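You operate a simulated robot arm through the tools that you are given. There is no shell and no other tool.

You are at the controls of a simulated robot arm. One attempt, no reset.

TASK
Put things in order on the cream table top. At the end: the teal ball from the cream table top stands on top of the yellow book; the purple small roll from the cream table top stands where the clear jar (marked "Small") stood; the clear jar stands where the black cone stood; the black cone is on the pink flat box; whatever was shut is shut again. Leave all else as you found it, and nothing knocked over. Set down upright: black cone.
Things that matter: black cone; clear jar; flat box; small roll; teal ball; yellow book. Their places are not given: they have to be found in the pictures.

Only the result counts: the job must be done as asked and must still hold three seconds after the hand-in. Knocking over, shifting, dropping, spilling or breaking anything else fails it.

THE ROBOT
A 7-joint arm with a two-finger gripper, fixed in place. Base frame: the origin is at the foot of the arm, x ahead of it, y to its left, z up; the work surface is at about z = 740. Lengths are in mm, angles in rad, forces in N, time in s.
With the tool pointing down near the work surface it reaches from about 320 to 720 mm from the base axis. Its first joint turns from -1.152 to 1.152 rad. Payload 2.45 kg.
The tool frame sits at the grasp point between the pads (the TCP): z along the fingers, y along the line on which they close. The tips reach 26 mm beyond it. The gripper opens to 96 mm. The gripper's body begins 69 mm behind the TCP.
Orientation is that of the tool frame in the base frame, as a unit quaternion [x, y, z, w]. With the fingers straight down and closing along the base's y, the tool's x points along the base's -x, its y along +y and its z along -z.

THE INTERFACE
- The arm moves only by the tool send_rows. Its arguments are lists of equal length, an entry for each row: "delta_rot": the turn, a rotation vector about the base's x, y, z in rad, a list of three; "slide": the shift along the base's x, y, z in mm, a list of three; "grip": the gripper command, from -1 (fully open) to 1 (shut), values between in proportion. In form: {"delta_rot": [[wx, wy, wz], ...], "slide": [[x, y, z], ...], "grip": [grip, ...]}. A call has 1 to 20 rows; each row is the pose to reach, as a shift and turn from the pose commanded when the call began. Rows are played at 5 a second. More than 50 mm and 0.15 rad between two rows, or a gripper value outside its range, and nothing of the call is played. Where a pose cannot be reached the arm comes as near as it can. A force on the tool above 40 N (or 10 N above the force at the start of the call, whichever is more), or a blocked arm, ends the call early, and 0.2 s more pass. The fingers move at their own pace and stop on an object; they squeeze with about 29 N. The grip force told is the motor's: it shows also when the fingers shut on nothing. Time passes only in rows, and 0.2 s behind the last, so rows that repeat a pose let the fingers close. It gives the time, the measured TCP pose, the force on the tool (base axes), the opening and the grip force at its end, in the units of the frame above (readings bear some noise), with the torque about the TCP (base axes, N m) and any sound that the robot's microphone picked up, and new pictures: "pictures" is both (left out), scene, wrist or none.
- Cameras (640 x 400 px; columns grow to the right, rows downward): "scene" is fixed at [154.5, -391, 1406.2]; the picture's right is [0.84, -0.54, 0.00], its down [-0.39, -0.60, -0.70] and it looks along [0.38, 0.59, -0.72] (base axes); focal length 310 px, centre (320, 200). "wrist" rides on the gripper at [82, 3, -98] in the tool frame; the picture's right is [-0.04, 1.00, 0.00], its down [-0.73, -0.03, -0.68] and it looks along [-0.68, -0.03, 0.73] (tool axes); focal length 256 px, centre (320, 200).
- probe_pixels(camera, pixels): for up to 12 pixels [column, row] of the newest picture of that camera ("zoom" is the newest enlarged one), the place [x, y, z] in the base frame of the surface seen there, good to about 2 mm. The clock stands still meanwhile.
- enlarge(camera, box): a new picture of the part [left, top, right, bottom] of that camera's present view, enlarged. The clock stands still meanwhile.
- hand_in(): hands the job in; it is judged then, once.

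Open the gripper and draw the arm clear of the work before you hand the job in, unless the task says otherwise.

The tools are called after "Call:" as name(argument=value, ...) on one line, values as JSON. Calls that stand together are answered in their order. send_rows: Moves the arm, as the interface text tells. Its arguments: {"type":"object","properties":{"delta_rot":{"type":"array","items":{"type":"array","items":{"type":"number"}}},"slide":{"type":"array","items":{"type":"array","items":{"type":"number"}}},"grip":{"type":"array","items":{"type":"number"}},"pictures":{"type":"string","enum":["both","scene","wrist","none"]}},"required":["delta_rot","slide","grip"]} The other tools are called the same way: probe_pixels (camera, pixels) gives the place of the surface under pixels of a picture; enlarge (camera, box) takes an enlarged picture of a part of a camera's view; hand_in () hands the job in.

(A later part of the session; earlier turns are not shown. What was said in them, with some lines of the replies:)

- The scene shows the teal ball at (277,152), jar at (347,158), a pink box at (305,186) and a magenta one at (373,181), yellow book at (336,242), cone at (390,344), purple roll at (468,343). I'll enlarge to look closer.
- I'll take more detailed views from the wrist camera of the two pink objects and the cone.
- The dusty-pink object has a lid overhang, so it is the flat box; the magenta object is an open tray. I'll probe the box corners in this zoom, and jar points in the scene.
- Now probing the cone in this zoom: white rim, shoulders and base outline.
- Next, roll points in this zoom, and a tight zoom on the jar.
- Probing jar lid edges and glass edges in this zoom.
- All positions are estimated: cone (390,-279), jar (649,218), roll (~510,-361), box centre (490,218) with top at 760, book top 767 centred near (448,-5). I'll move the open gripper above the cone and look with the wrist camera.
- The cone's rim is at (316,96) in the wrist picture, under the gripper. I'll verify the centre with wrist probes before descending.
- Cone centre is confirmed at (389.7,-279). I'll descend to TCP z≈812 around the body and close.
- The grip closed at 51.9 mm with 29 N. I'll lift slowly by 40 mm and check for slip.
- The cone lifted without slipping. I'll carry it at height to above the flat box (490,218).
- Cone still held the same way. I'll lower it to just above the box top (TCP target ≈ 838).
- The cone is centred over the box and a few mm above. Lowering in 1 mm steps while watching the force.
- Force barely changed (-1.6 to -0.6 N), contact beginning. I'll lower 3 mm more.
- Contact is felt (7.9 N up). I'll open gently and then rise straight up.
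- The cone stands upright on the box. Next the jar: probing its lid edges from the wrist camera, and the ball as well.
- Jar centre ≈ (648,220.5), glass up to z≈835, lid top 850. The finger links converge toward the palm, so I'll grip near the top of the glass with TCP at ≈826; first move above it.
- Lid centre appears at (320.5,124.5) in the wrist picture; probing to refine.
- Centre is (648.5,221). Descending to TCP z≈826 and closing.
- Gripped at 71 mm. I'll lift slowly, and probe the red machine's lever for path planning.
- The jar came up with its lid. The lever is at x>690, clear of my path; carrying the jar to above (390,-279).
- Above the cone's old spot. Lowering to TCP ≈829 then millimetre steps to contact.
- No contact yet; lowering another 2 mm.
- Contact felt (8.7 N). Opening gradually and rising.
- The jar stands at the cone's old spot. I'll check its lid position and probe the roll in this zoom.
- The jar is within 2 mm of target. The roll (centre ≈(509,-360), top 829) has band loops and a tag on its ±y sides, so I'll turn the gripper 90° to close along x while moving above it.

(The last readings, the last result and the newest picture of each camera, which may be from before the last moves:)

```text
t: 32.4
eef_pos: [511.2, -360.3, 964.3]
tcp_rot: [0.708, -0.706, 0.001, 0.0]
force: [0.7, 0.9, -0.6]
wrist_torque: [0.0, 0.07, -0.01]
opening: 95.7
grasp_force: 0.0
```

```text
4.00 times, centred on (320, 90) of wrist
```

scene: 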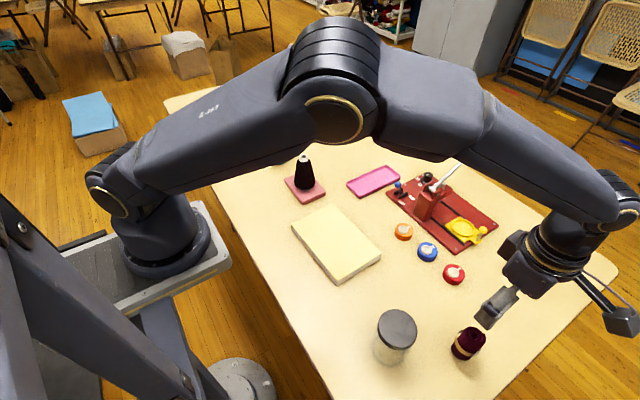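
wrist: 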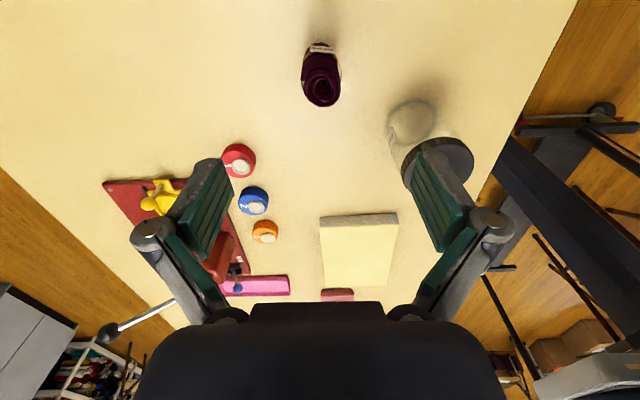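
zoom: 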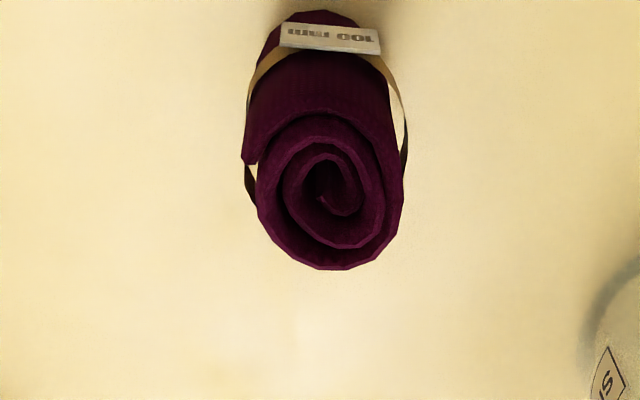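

Probing the roll's top outline from this view.

Call:
probe_pixels(camera="zoom", pixels=[[262, 200], [400, 195], [330, 265], [330, 118], [270, 240], [385, 245], [248, 150], [403, 140], [250, 90], [392, 100], [330, 40], [320, 15]])

```text
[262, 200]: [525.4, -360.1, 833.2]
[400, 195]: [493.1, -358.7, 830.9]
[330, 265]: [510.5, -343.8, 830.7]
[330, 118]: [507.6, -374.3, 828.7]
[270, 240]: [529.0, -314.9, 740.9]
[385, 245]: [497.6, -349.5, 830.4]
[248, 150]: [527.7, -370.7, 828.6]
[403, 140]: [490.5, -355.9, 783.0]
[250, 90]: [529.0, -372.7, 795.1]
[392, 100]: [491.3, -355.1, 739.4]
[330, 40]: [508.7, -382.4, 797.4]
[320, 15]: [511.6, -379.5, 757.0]
```

Roll centre (509.7,-361), about 34 mm wide. Descending to TCP z≈822 and closing along x.

Call:
send_rows(delta_rot=[[0, 0, 0], [0, 0, 0], [0, 0, 0], [0, 0, 0], [0, 0, 0], [0, 0, 0], [0, 0, 0], [0, 0, 0], [0, 0, 0], [0, 0, 0], [0, 0, 0], [0, 0, 0]], slide=[[-1, -0.5, -35], [-1, -0.5, -75], [-1, -0.5, -105], [-1, -0.5, -130], [-1, -0.5, -142], [-1, -0.5, -142], [-1, -0.5, -142], [-1, -0.5, -142], [-1, -0.5, -142], [-1, -0.5, -142], [-1, -0.5, -142], [-1, -0.5, -142]], grip=[-1, -1, -1, -1, -1, -1, 0, 0.2, 1, 1, 1, 1])

Call:
enlarge(camera="scene", box=[380, 280, 540, 390])

```text
t: 35.0
eef_pos: [509.3, -361.0, 824.6]
tcp_rot: [-0.707, 0.707, -0.001, 0.0]
force: [-0.1, 0.7, 1.1]
wrist_torque: [-0.01, 0.02, 0.0]
opening: 37.9
grasp_force: 28.8
```

scene: 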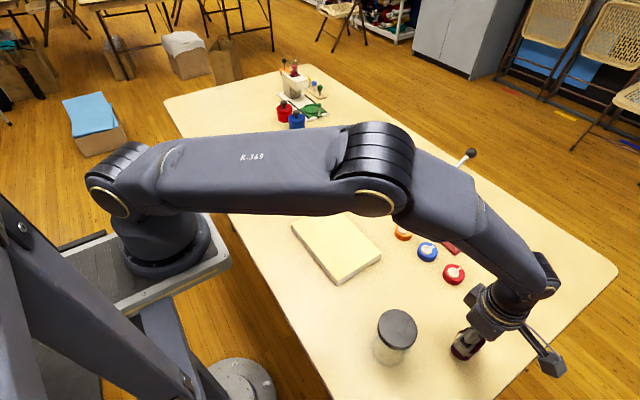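
wrist: 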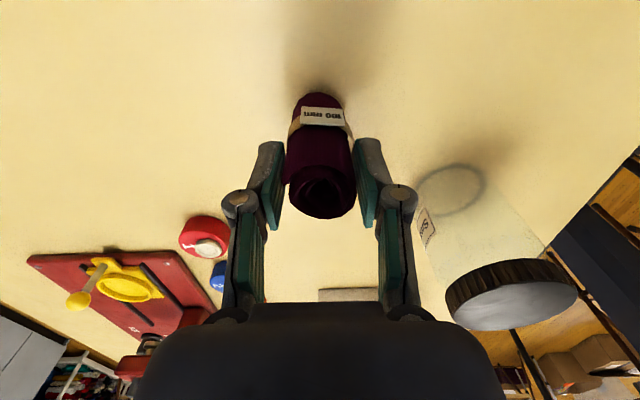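

```text
3.64 times, centred on (460, 335) of scene
```

zoom: 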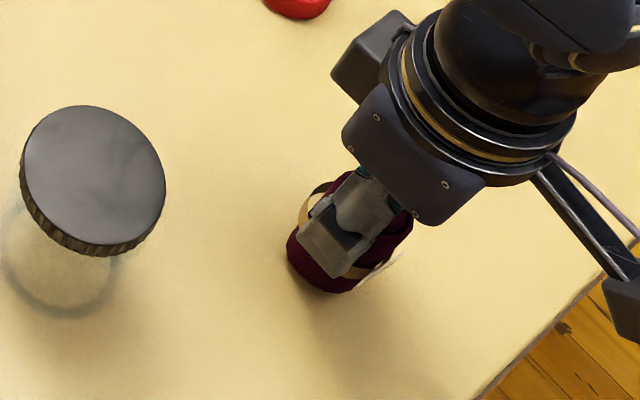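

Gripped at 37.9 mm. Lifting slowly.

Call:
send_rows(delta_rot=[[0, 0, 0], [0, 0, 0], [0, 0, 0], [0, 0, 0], [0, 0, 0], [0, 0, 0], [0, 0, 0], [0, 0, 0], [0, 0, 0]], slide=[[0, 0, 4], [0, 0, 12], [0, 0, 25], [0, 0, 45], [0, 0, 70], [0, 0, 95], [0, 0, 120], [0, 0, 140], [0, 0, 150]], grip=[1, 1, 1, 1, 1, 1, 1, 1, 1])

```text
t: 37.0
eef_pos: [511.3, -361.4, 973.2]
tcp_rot: [-0.707, 0.708, 0.0, 0.001]
force: [0.4, 0.3, -0.6]
wrist_torque: [0.03, -0.03, 0.01]
opening: 38.2
grasp_force: 28.9
```

scene: 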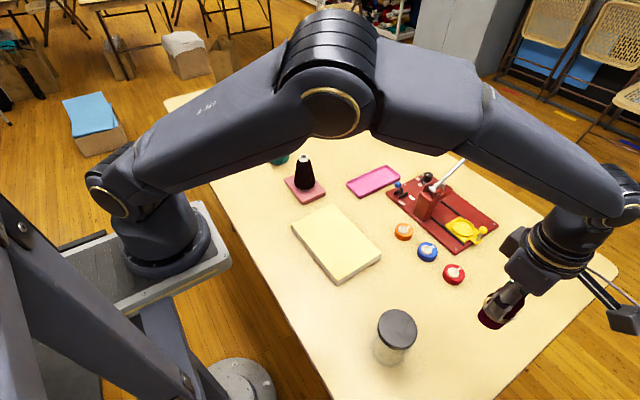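
wrist: 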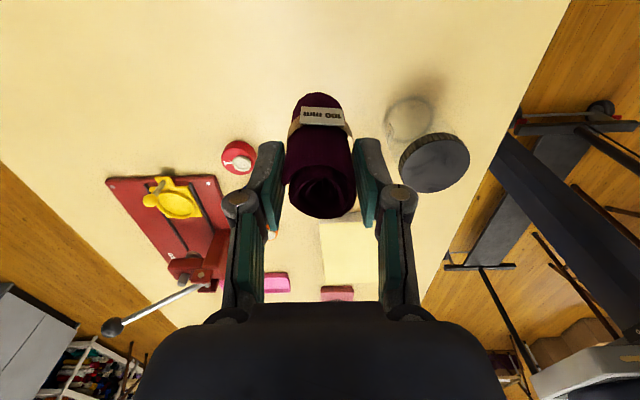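

Roll held steady. Carrying it to above the jar's old place (648.5,220.5).

Call:
send_rows(delta_rot=[[0, 0, 0], [0, 0, 0], [0, 0, 0], [0, 0, 0], [0, 0, 0], [0, 0, 0], [0, 0, 0], [0, 0, 0], [0, 0, 0], [0, 0, 0], [0, 0, 0], [0, 0, 0], [0, 0, 0], [0, 0, 0], [0, 0, 0], [0, 0, 0], [0, 0, 0], [0, 0, 0], [0, 0, 0], [0, 0, 0]], slide=[[2, 9, 10], [7, 29, 20], [14, 58, 20], [22, 93, 20], [30, 128, 20], [39, 166, 20], [48, 203, 20], [57, 241, 20], [66, 279, 20], [75, 317, 20], [84, 354, 20], [93, 392, 20], [102, 427, 20], [110, 462, 10], [118, 494, 0], [125, 523, -10], [130, 546, -20], [134, 564, -30], [137, 575, -40], [138.5, 581, -45]], grip=[1, 1, 1, 1, 1, 1, 1, 1, 1, 1, 1, 1, 1, 1, 1, 1, 1, 1, 1, 1])

Call:
enlarge(camera="scene", box=[280, 80, 420, 220])

```text
t: 41.2
eef_pos: [648.4, 219.4, 927.4]
tcp_rot: [0.708, -0.707, 0.0, 0.0]
force: [-0.7, -0.4, 0.2]
wrist_torque: [0.02, 0.02, -0.03]
opening: 38.2
grasp_force: 28.8
```

scene: 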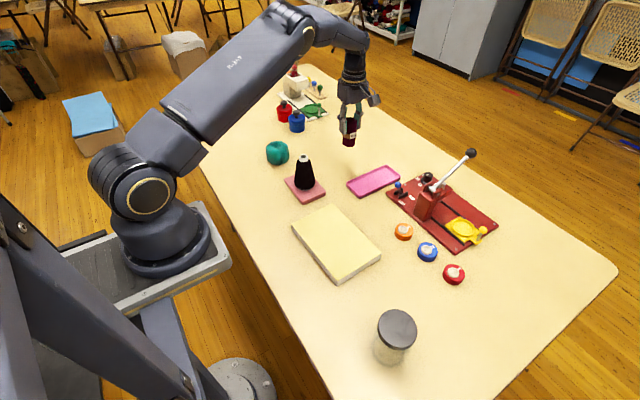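
wrist: 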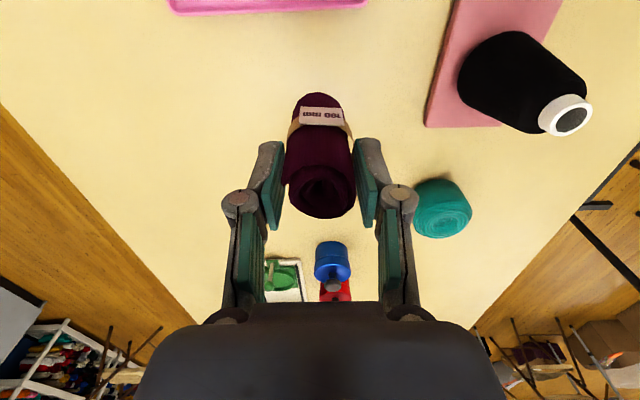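

```text
2.86 times, centred on (350, 150) of scene
```

zoom: 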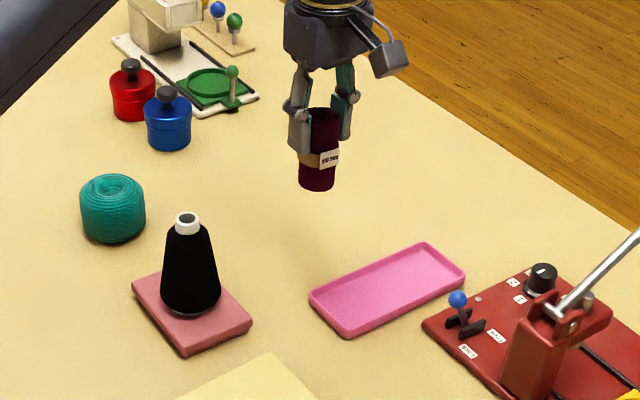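

Centred above the spot. Lowering to TCP ≈ 828, then small steps.

Call:
send_rows(delta_rot=[[0, 0, 0], [0, 0, 0], [0, 0, 0], [0, 0, 0], [0, 0, 0], [0, 0, 0], [0, 0, 0], [0, 0, 0], [0, 0, 0]], slide=[[0, 1, -20], [0, 1, -45], [0, 1, -65], [0, 1, -82], [0, 1, -93], [0, 1, -98], [0, 1, -99.5], [0, 1, -100.5], [0, 1, -101.5]], grip=[1, 1, 1, 1, 1, 1, 1, 1, 1], pictures="none")

```text
t: 43.2
eef_pos: [648.9, 219.8, 826.0]
tcp_rot: [0.707, -0.707, 0.0, -0.001]
force: [0.5, -0.1, -0.3]
wrist_torque: [-0.01, 0.01, -0.01]
opening: 38.2
grasp_force: 28.8
```

Not touching yet; stepping 2 mm further.

Call:
send_rows(delta_rot=[[0, 0, 0], [0, 0, 0], [0, 0, 0]], slide=[[0, 0, -0.7], [0, 0, -1.4], [0, 0, -2]], grip=[1, 1, 1], pictures="none")

```text
t: 44.0
eef_pos: [649.5, 221.4, 824.2]
tcp_rot: [-0.707, 0.707, 0.001, 0.0]
force: [-0.5, -0.3, -0.8]
wrist_torque: [-0.01, -0.02, 0.03]
opening: 38.3
grasp_force: 29.0
```

Call:
send_rows(delta_rot=[[0, 0, 0], [0, 0, 0], [0, 0, 0]], slide=[[0, 0, -0.7], [0, 0, -1.4], [0, 0, -2]], grip=[1, 1, 1], pictures="none")

```text
t: 44.8
eef_pos: [648.3, 220.5, 824.2]
tcp_rot: [-0.707, 0.707, -0.001, 0.001]
force: [-2.3, -0.8, 13.1]
wrist_torque: [-0.11, 0.3, 0.0]
opening: 38.1
grasp_force: 28.7
```

Contact at 13 N. I'll back off 0.8 mm, release gradually and rise.

Call:
send_rows(delta_rot=[[0, 0, 0], [0, 0, 0], [0, 0, 0], [0, 0, 0], [0, 0, 0], [0, 0, 0], [0, 0, 0], [0, 0, 0], [0, 0, 0], [0, 0, 0], [0, 0, 0], [0, 0, 0]], slide=[[0, 0, 0.8], [0, 0, 0.8], [0, 0, 0.8], [0, 0, 0.8], [0, 0, 0.8], [0, 0, 0.8], [0, 0, 0.8], [0, 0, 15], [0, 0, 40], [0, 0, 75], [0, 0, 115], [0, 0, 145]], grip=[1, 0.15, 0, -0.2, -0.5, -0.8, -1, -1, -1, -1, -1, -1])

Call:
enlarge(camera="scene", box=[260, 100, 420, 220])

```text
t: 47.4
eef_pos: [647.4, 220.3, 968.3]
tcp_rot: [-0.707, 0.707, 0.0, 0.0]
force: [-0.2, -0.1, -0.5]
wrist_torque: [0.03, 0.01, 0.0]
opening: 96.2
grasp_force: 0.2
```

scene: 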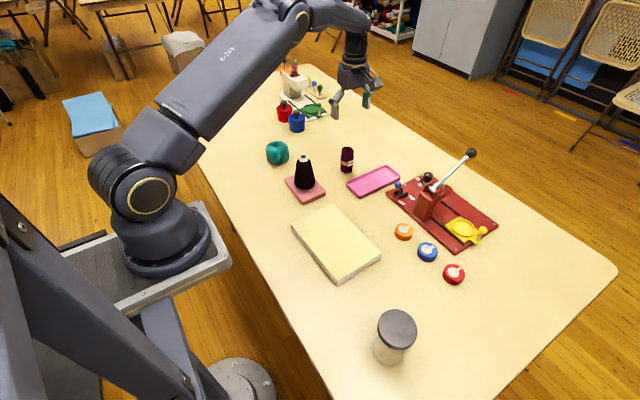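
wrist: 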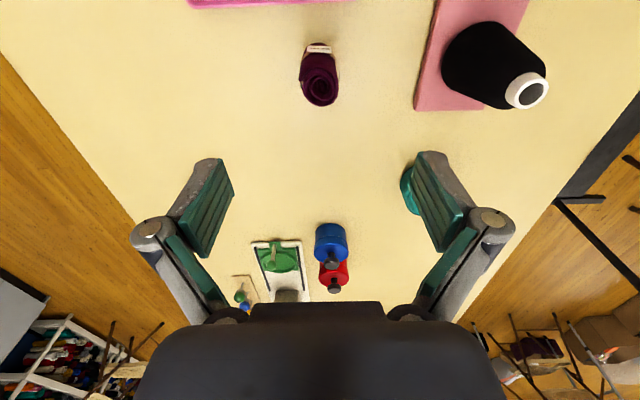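

```text
3.33 times, centred on (340, 160) of scene
```

zoom: 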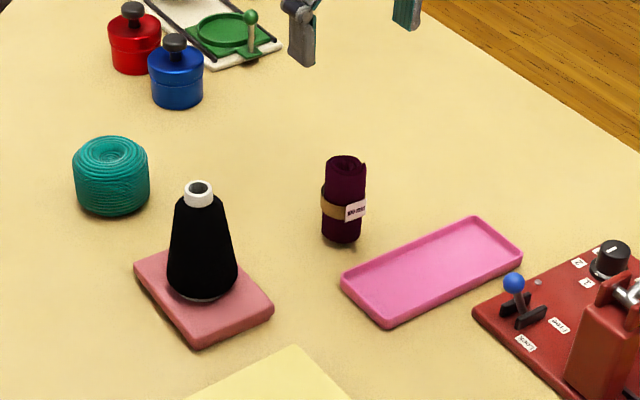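

Roll stands upright at the jar's old place. Now moving to above the teal ball (≈(488,394)), turning the gripper back to closing along y.

Call:
send_rows(delta_rot=[[0, 0, -0.14], [0, 0, -0.28], [0, 0, -0.42], [0, 0, -0.56], [0, 0, -0.7], [0, 0, -0.84], [0, 0, -0.98], [0, 0, -1.12], [0, 0, -1.26], [0, 0, -1.4], [0, 0, -1.5], [0, 0, -1.5708]], slide=[[-5, 5, 0], [-18, 20, 0], [-35, 39, 0], [-53, 58, 0], [-71, 78, 0], [-89, 97, 0], [-106, 116, 0], [-124, 135, 0], [-140, 153, 0], [-152, 166, 0], [-158, 173, 0], [-159.5, 174, 0]], grip=[-1, -1, -1, -1, -1, -1, -1, -1, -1, -1, -1, -1])

Call:
enlarge(camera="wrist", box=[240, 20, 400, 140])

```text
t: 50.0
eef_pos: [490.2, 395.2, 968.1]
tcp_rot: [0.001, 1.0, 0.0, 0.0]
force: [0.1, 0.5, 0.1]
wrist_torque: [0.0, -0.01, -0.02]
opening: 95.9
grasp_force: 0.0
```

scene: 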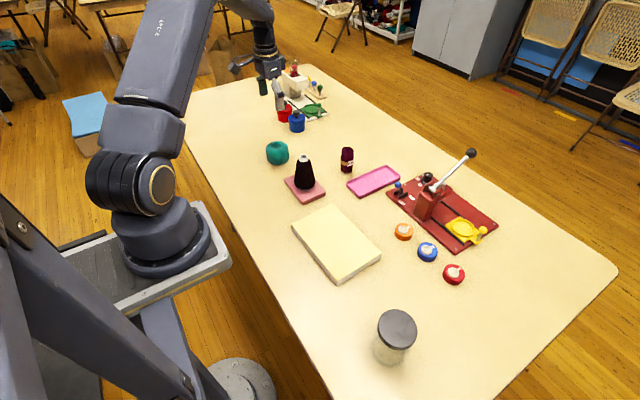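
wrist: 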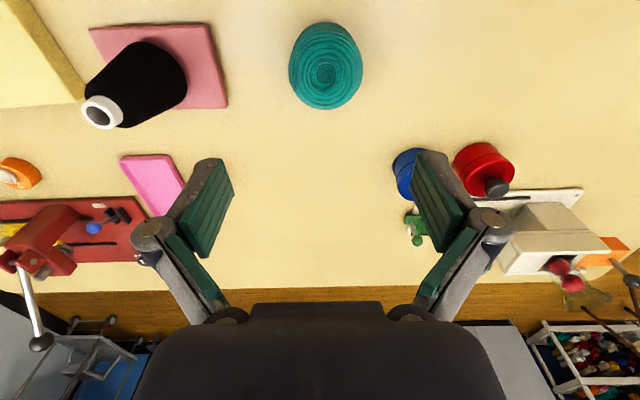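

```text
3.33 times, centred on (320, 80) of wrist
```

zoom: 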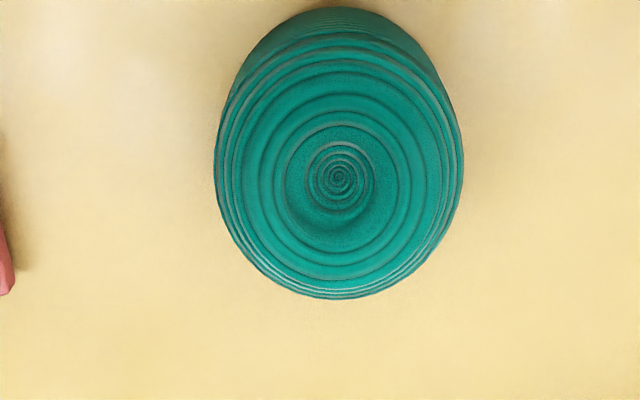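

Probing the ball's outline and height.

Call:
probe_pixels(camera="zoom", pixels=[[220, 150], [458, 150], [338, 175], [340, 120], [340, 280], [260, 200], [420, 200], [340, 15], [225, 100], [445, 90], [340, 292], [340, 60]])

Call:
probe_pixels(camera="scene", pixels=[[268, 155], [287, 155], [277, 163], [277, 159], [277, 143]])

```text
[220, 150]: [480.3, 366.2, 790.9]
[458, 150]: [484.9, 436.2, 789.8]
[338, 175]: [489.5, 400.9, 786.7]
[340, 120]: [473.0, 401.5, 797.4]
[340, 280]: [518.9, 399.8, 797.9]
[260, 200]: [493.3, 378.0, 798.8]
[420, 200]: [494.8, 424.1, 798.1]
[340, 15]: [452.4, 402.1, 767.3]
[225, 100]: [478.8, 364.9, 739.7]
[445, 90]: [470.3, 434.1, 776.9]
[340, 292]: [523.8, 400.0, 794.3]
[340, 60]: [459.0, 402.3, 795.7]
```

```text
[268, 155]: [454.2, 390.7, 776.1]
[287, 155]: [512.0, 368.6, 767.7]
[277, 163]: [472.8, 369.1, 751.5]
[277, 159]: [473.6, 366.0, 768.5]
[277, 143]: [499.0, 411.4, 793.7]
```

Ball centre is (488.5,401), about 72 mm across, top 798. I'll align, descend to TCP z≈777 and close.

Call:
send_rows(delta_rot=[[0, 0, 0], [0, 0, 0], [0, 0, 0], [0, 0, 0], [0, 0, 0], [0, 0, 0], [0, 0, 0], [0, 0, 0]], slide=[[-1, 6.3, -30], [-1, 6.3, -70], [-1, 6.3, -110], [-1, 6.3, -120], [-1, 6.3, -120], [-1, 6.3, -120], [-1, 6.3, -120], [-1, 6.3, -120]], grip=[-1, -1, -1, -1, -1, -1, -1, -1])

Call:
enlarge(camera="wrist", box=[160, 20, 480, 260])

```text
t: 51.8
eef_pos: [487.9, 401.3, 846.0]
tcp_rot: [0.0, 1.0, 0.0, 0.0]
force: [0.1, 0.3, -0.1]
wrist_torque: [-0.02, -0.03, -0.02]
opening: 95.8
grasp_force: 0.0
```

scene: 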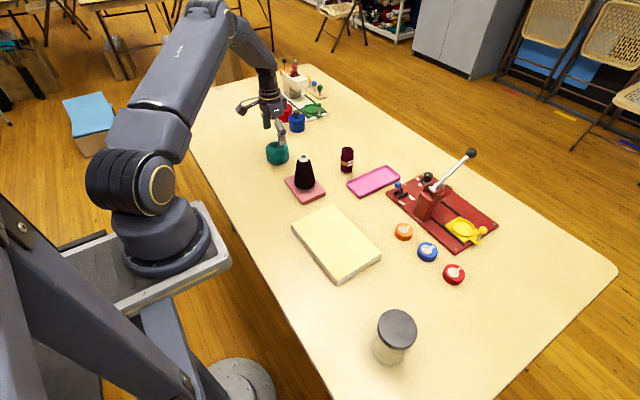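
wrist: 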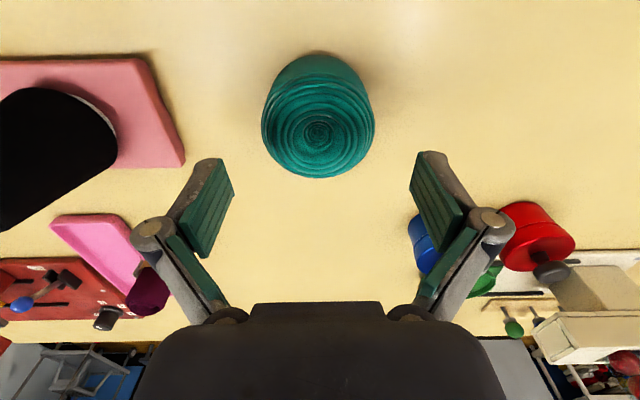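

```text
1.67 times, centred on (320, 140) of wrist
```

zoom: 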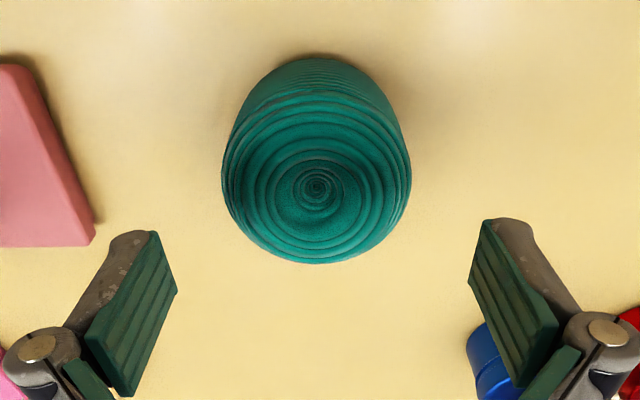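

The ball is centred between the fingers. Descending to 777 and closing.

Call:
send_rows(delta_rot=[[0, 0, 0], [0, 0, 0], [0, 0, 0], [0, 0, 0], [0, 0, 0], [0, 0, 0], [0, 0, 0], [0, 0, 0], [0, 0, 0], [0, 0, 0]], slide=[[0, -0.5, -20], [0, -0.5, -40], [0, -0.5, -58], [0, -0.5, -69], [0, -0.5, -69], [0, -0.5, -69], [0, -0.5, -69], [0, -0.5, -69], [0, -0.5, -69], [0, -0.5, -69]], grip=[-1, -1, -1, -1, -1, -0.6, 1, 1, 1, 1])

```text
t: 54.0
eef_pos: [488.0, 401.1, 778.9]
tcp_rot: [0.0, 1.0, 0.0, -0.001]
force: [-0.4, -1.4, 3.3]
wrist_torque: [0.04, 0.08, -0.01]
opening: 74.4
grasp_force: 29.1
```

scene: 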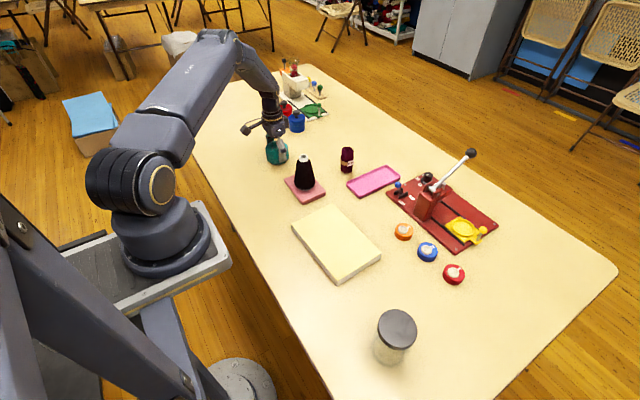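
wrist: 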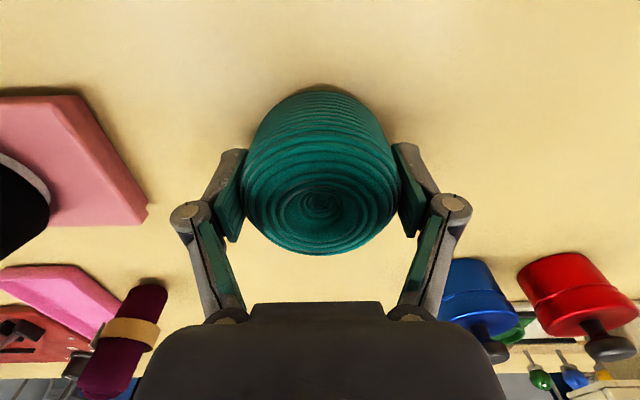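

Gripped at 74.4 mm. Lifting straight up and checking.

Call:
send_rows(delta_rot=[[0, 0, 0], [0, 0, 0], [0, 0, 0], [0, 0, 0], [0, 0, 0], [0, 0, 0], [0, 0, 0], [0, 0, 0], [0, 0, 0], [0, 0, 0]], slide=[[0, 0, 4], [0, 0, 12], [0, 0, 25], [0, 0, 45], [0, 0, 75], [0, 0, 105], [0, 0, 135], [0, 0, 165], [0, 0, 185], [0, 0, 195]], grip=[1, 1, 1, 1, 1, 1, 1, 1, 1, 1])

Call:
probe_pixels(camera="scene", pixels=[[295, 225], [327, 207], [340, 275], [377, 252], [336, 240]])

```text
t: 56.2
eef_pos: [488.1, 401.7, 973.5]
tcp_rot: [0.001, 1.0, 0.0, 0.0]
force: [0.4, -0.4, -1.4]
wrist_torque: [0.01, 0.0, -0.01]
opening: 74.2
grasp_force: 28.4
```

scene: 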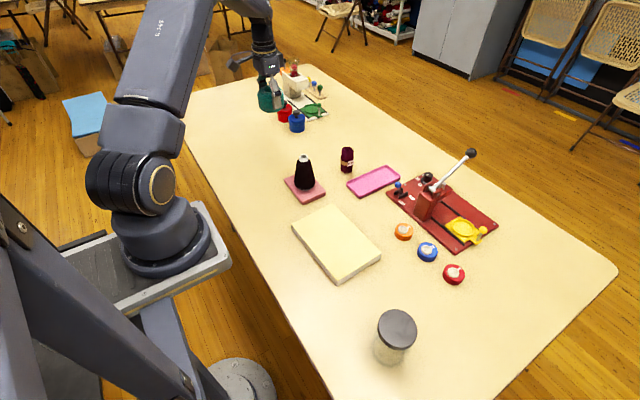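
wrist: 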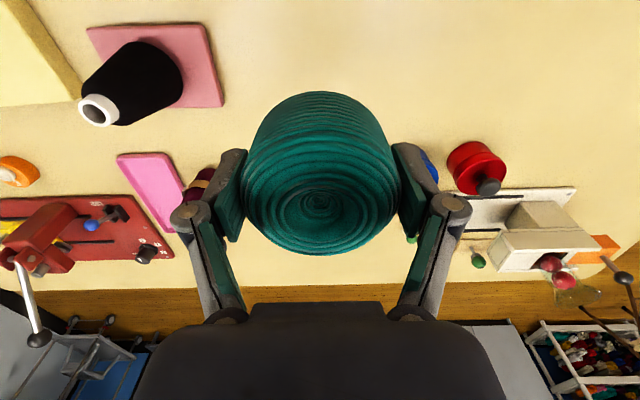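

```text
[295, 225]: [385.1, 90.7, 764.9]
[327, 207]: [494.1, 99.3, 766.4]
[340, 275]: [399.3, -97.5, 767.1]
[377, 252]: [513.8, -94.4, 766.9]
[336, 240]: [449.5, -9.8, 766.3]
```

Held. Book centre is (448,0), top 766.5. Carrying the ball over it.

Call:
send_rows(delta_rot=[[0, 0, 0], [0, 0, 0], [0, 0, 0], [0, 0, 0], [0, 0, 0], [0, 0, 0], [0, 0, 0], [0, 0, 0], [0, 0, 0], [0, 0, 0], [0, 0, 0], [0, 0, 0], [0, 0, 0], [0, 0, 0], [0, 0, 0]], slide=[[-1, -8, 0], [-2, -24, 0], [-5, -48, 0], [-8, -80, 0], [-12, -116, 0], [-15, -152, 0], [-19, -188, 0], [-22, -225, 0], [-26, -261, 0], [-30, -297, -10], [-33, -329, -25], [-36, -357, -45], [-38, -381, -65], [-39.5, -395, -85], [-40, -401, -100]], grip=[1, 1, 1, 1, 1, 1, 1, 1, 1, 1, 1, 1, 1, 1, 1])

```text
t: 59.4
eef_pos: [447.6, 0.1, 872.3]
tcp_rot: [0.0, 1.0, 0.0, -0.001]
force: [-1.0, -1.3, -1.0]
wrist_torque: [-0.01, 0.02, 0.01]
opening: 74.2
grasp_force: 29.4
```

scene: 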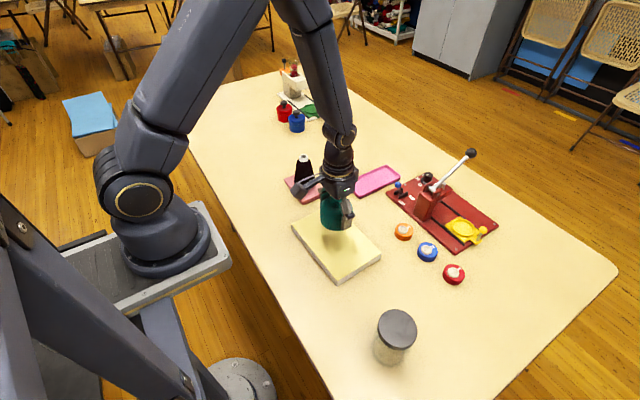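
wrist: 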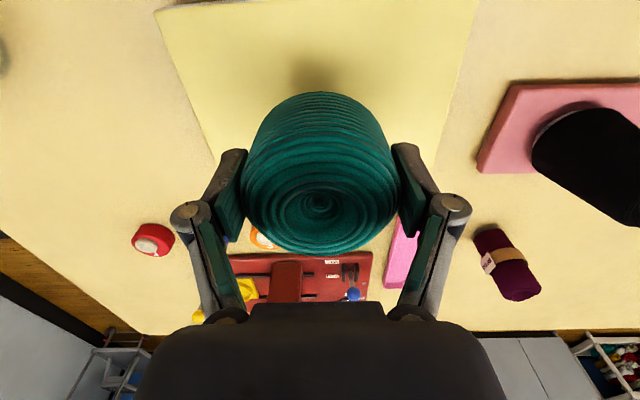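

Over the book centre. Lowering to about 808, then small steps.

Call:
send_rows(delta_rot=[[0, 0, 0], [0, 0, 0], [0, 0, 0], [0, 0, 0], [0, 0, 0], [0, 0, 0], [0, 0, 0], [0, 0, 0]], slide=[[0, 0, -18], [0, 0, -38], [0, 0, -51], [0, 0, -59], [0, 0, -63], [0, 0, -64.5], [0, 0, -65.5], [0, 0, -66]], grip=[1, 1, 1, 1, 1, 1, 1, 1], pictures="none")

```text
t: 61.2
eef_pos: [449.4, -0.1, 807.7]
tcp_rot: [0.0, 1.0, 0.0, 0.001]
force: [0.0, 0.3, -0.7]
wrist_torque: [0.01, 0.01, -0.01]
opening: 74.1
grasp_force: 29.5
```

No contact yet; continuing by 2 mm.

Call:
send_rows(delta_rot=[[0, 0, 0], [0, 0, 0], [0, 0, 0]], slide=[[0, 0, -0.7], [0, 0, -1.4], [0, 0, -2]], grip=[1, 1, 1], pictures="none")

```text
t: 62.0
eef_pos: [448.1, -1.4, 804.9]
tcp_rot: [0.001, 1.0, 0.0, 0.001]
force: [-4.7, 1.4, 26.7]
wrist_torque: [-0.01, 0.03, -0.17]
opening: 74.4
grasp_force: 28.9
```

Firm contact (26.7 N). Backing off 1 mm, opening gradually, then rising.

Call:
send_rows(delta_rot=[[0, 0, 0], [0, 0, 0], [0, 0, 0], [0, 0, 0], [0, 0, 0], [0, 0, 0], [0, 0, 0], [0, 0, 0], [0, 0, 0], [0, 0, 0], [0, 0, 0]], slide=[[0, 0, 1], [0, 0, 1], [0, 0, 1], [0, 0, 1], [0, 0, 1], [0, 0, 1], [0, 0, 15], [0, 0, 40], [0, 0, 80], [0, 0, 125], [0, 0, 170]], grip=[1, -0.6, -0.75, -0.9, -1, -1, -1, -1, -1, -1, -1])

Call:
enlarge(camera="scene", box=[270, 130, 430, 300])

```text
t: 64.4
eef_pos: [448.2, 0.2, 976.1]
tcp_rot: [0.0, 1.0, 0.0, -0.001]
force: [-0.2, -0.1, 0.4]
wrist_torque: [-0.01, 0.01, 0.0]
opening: 96.2
grasp_force: 0.1
```

scene: 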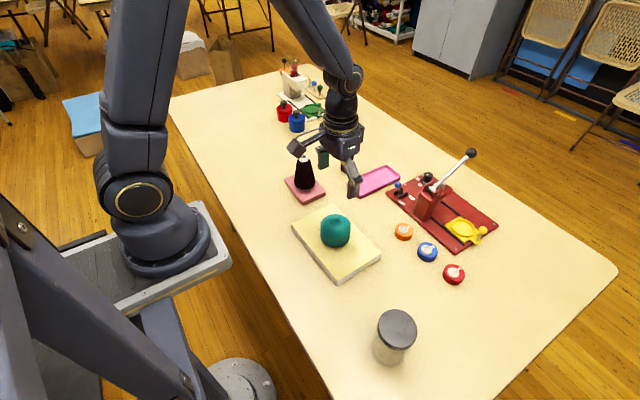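
wrist: 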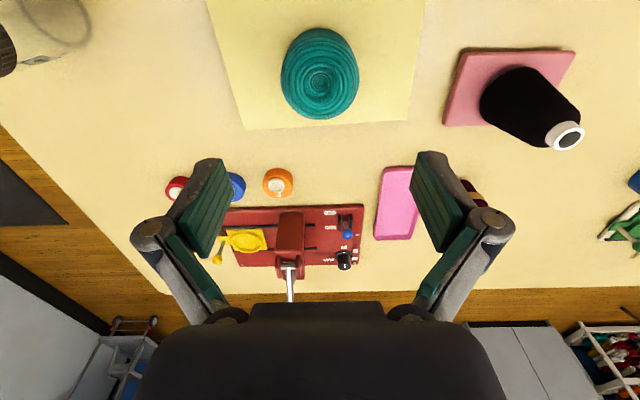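

```text
2.35 times, centred on (350, 215) of scene
```

zoom: 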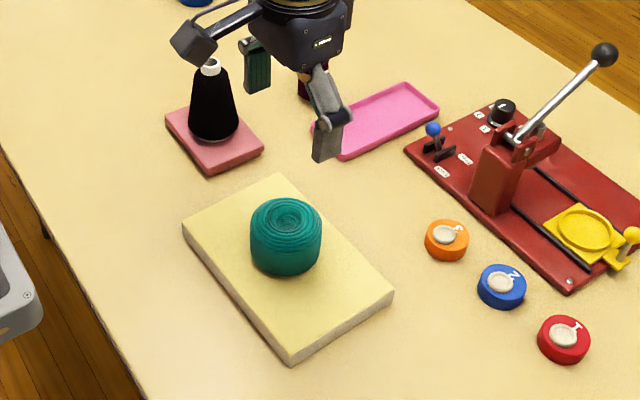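

The ball stands on the book. I'll withdraw the open gripper to near its start pose and verify everything.

Call:
send_rows(delta_rot=[[0, 0, 0], [0, 0, 0], [0, 0, 0], [0, 0, 0], [0, 0, 0], [0, 0, 0], [0, 0, 0]], slide=[[-5, 5, 30], [-20, 30, 60], [-40, 60, 90], [-60, 95, 108], [-75, 125, 108], [-84, 150, 108], [-84, 153, 108]], grip=[-1, -1, -1, -1, -1, -1, -1])

Call:
enlarge(camera="scene", box=[260, 120, 420, 290])

Call:
enlarge(camera="scene", box=[350, 290, 450, 390])

```text
t: 66.0
eef_pos: [365.1, 153.9, 1084.0]
tcp_rot: [0.0, 1.0, 0.0, 0.0]
force: [-0.2, 0.9, 0.3]
wrist_torque: [-0.03, 0.01, 0.0]
opening: 96.1
grasp_force: 0.2
```

scene: 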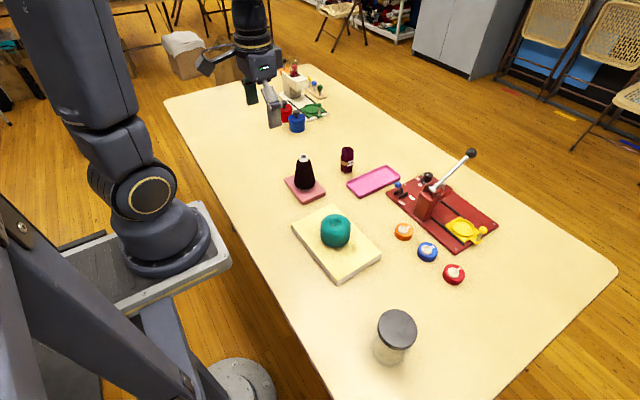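
wrist: 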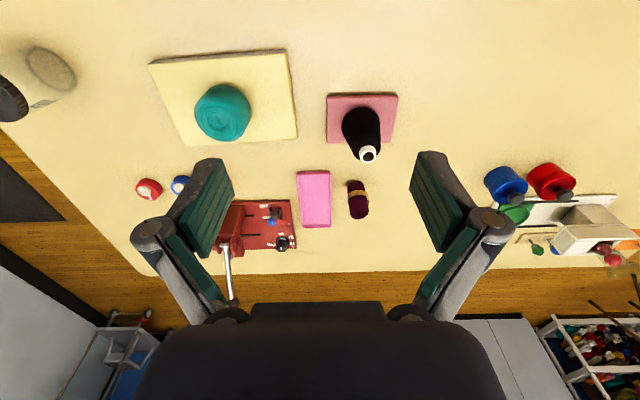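

```text
2.35 times, centred on (340, 205) of scene
```

zoom: 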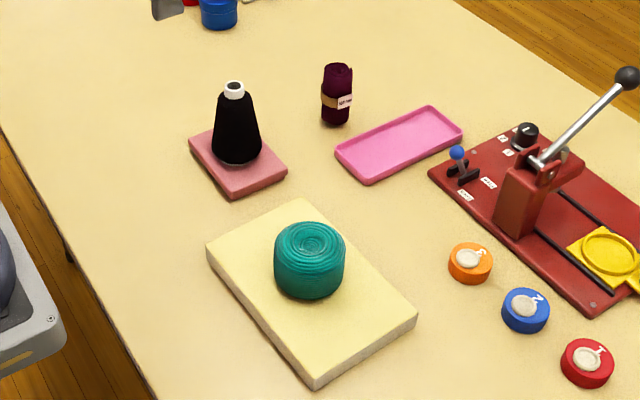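

```text
4.00 times, centred on (400, 340) of scene
```

zoom: 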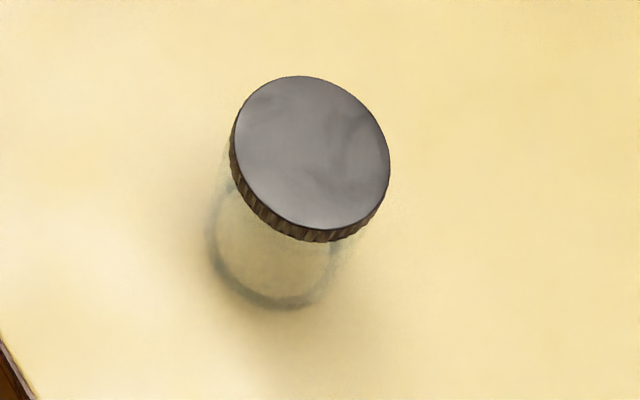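

All four items stand where they should: the ball on the book (335,231), the cone upright on the pink box (304,175), the roll at the jar's spot (347,160), and the jar, lid on, at the cone's spot (395,340). Nothing else has moved and the gripper is open and clear, so I'm handing in.

Call:
hand_in()

```text
The job is handed in.
```

I moved all four objects and handed the job in; the result hasn't come back, so I don't know yet how it was judged. The final pictures showed:

- **Teal ball:** it stands on the yellow book, near the middle.
- **Purple roll:** it stands upright where the clear jar stood.
- **Clear jar:** it stands within about 2 mm of where the black cone stood, with its lid still on.
- **Black cone:** it stands upright, centred on the pink flat box.

There were two pink objects on the table. I took the dusty-pink one with a lid as the flat box, because the brighter pink one is an open tray.

I opened nothing, so nothing needed shutting again. Everything else looked unmoved in the pictures. The gripper was open and clear of the table at the hand-in.
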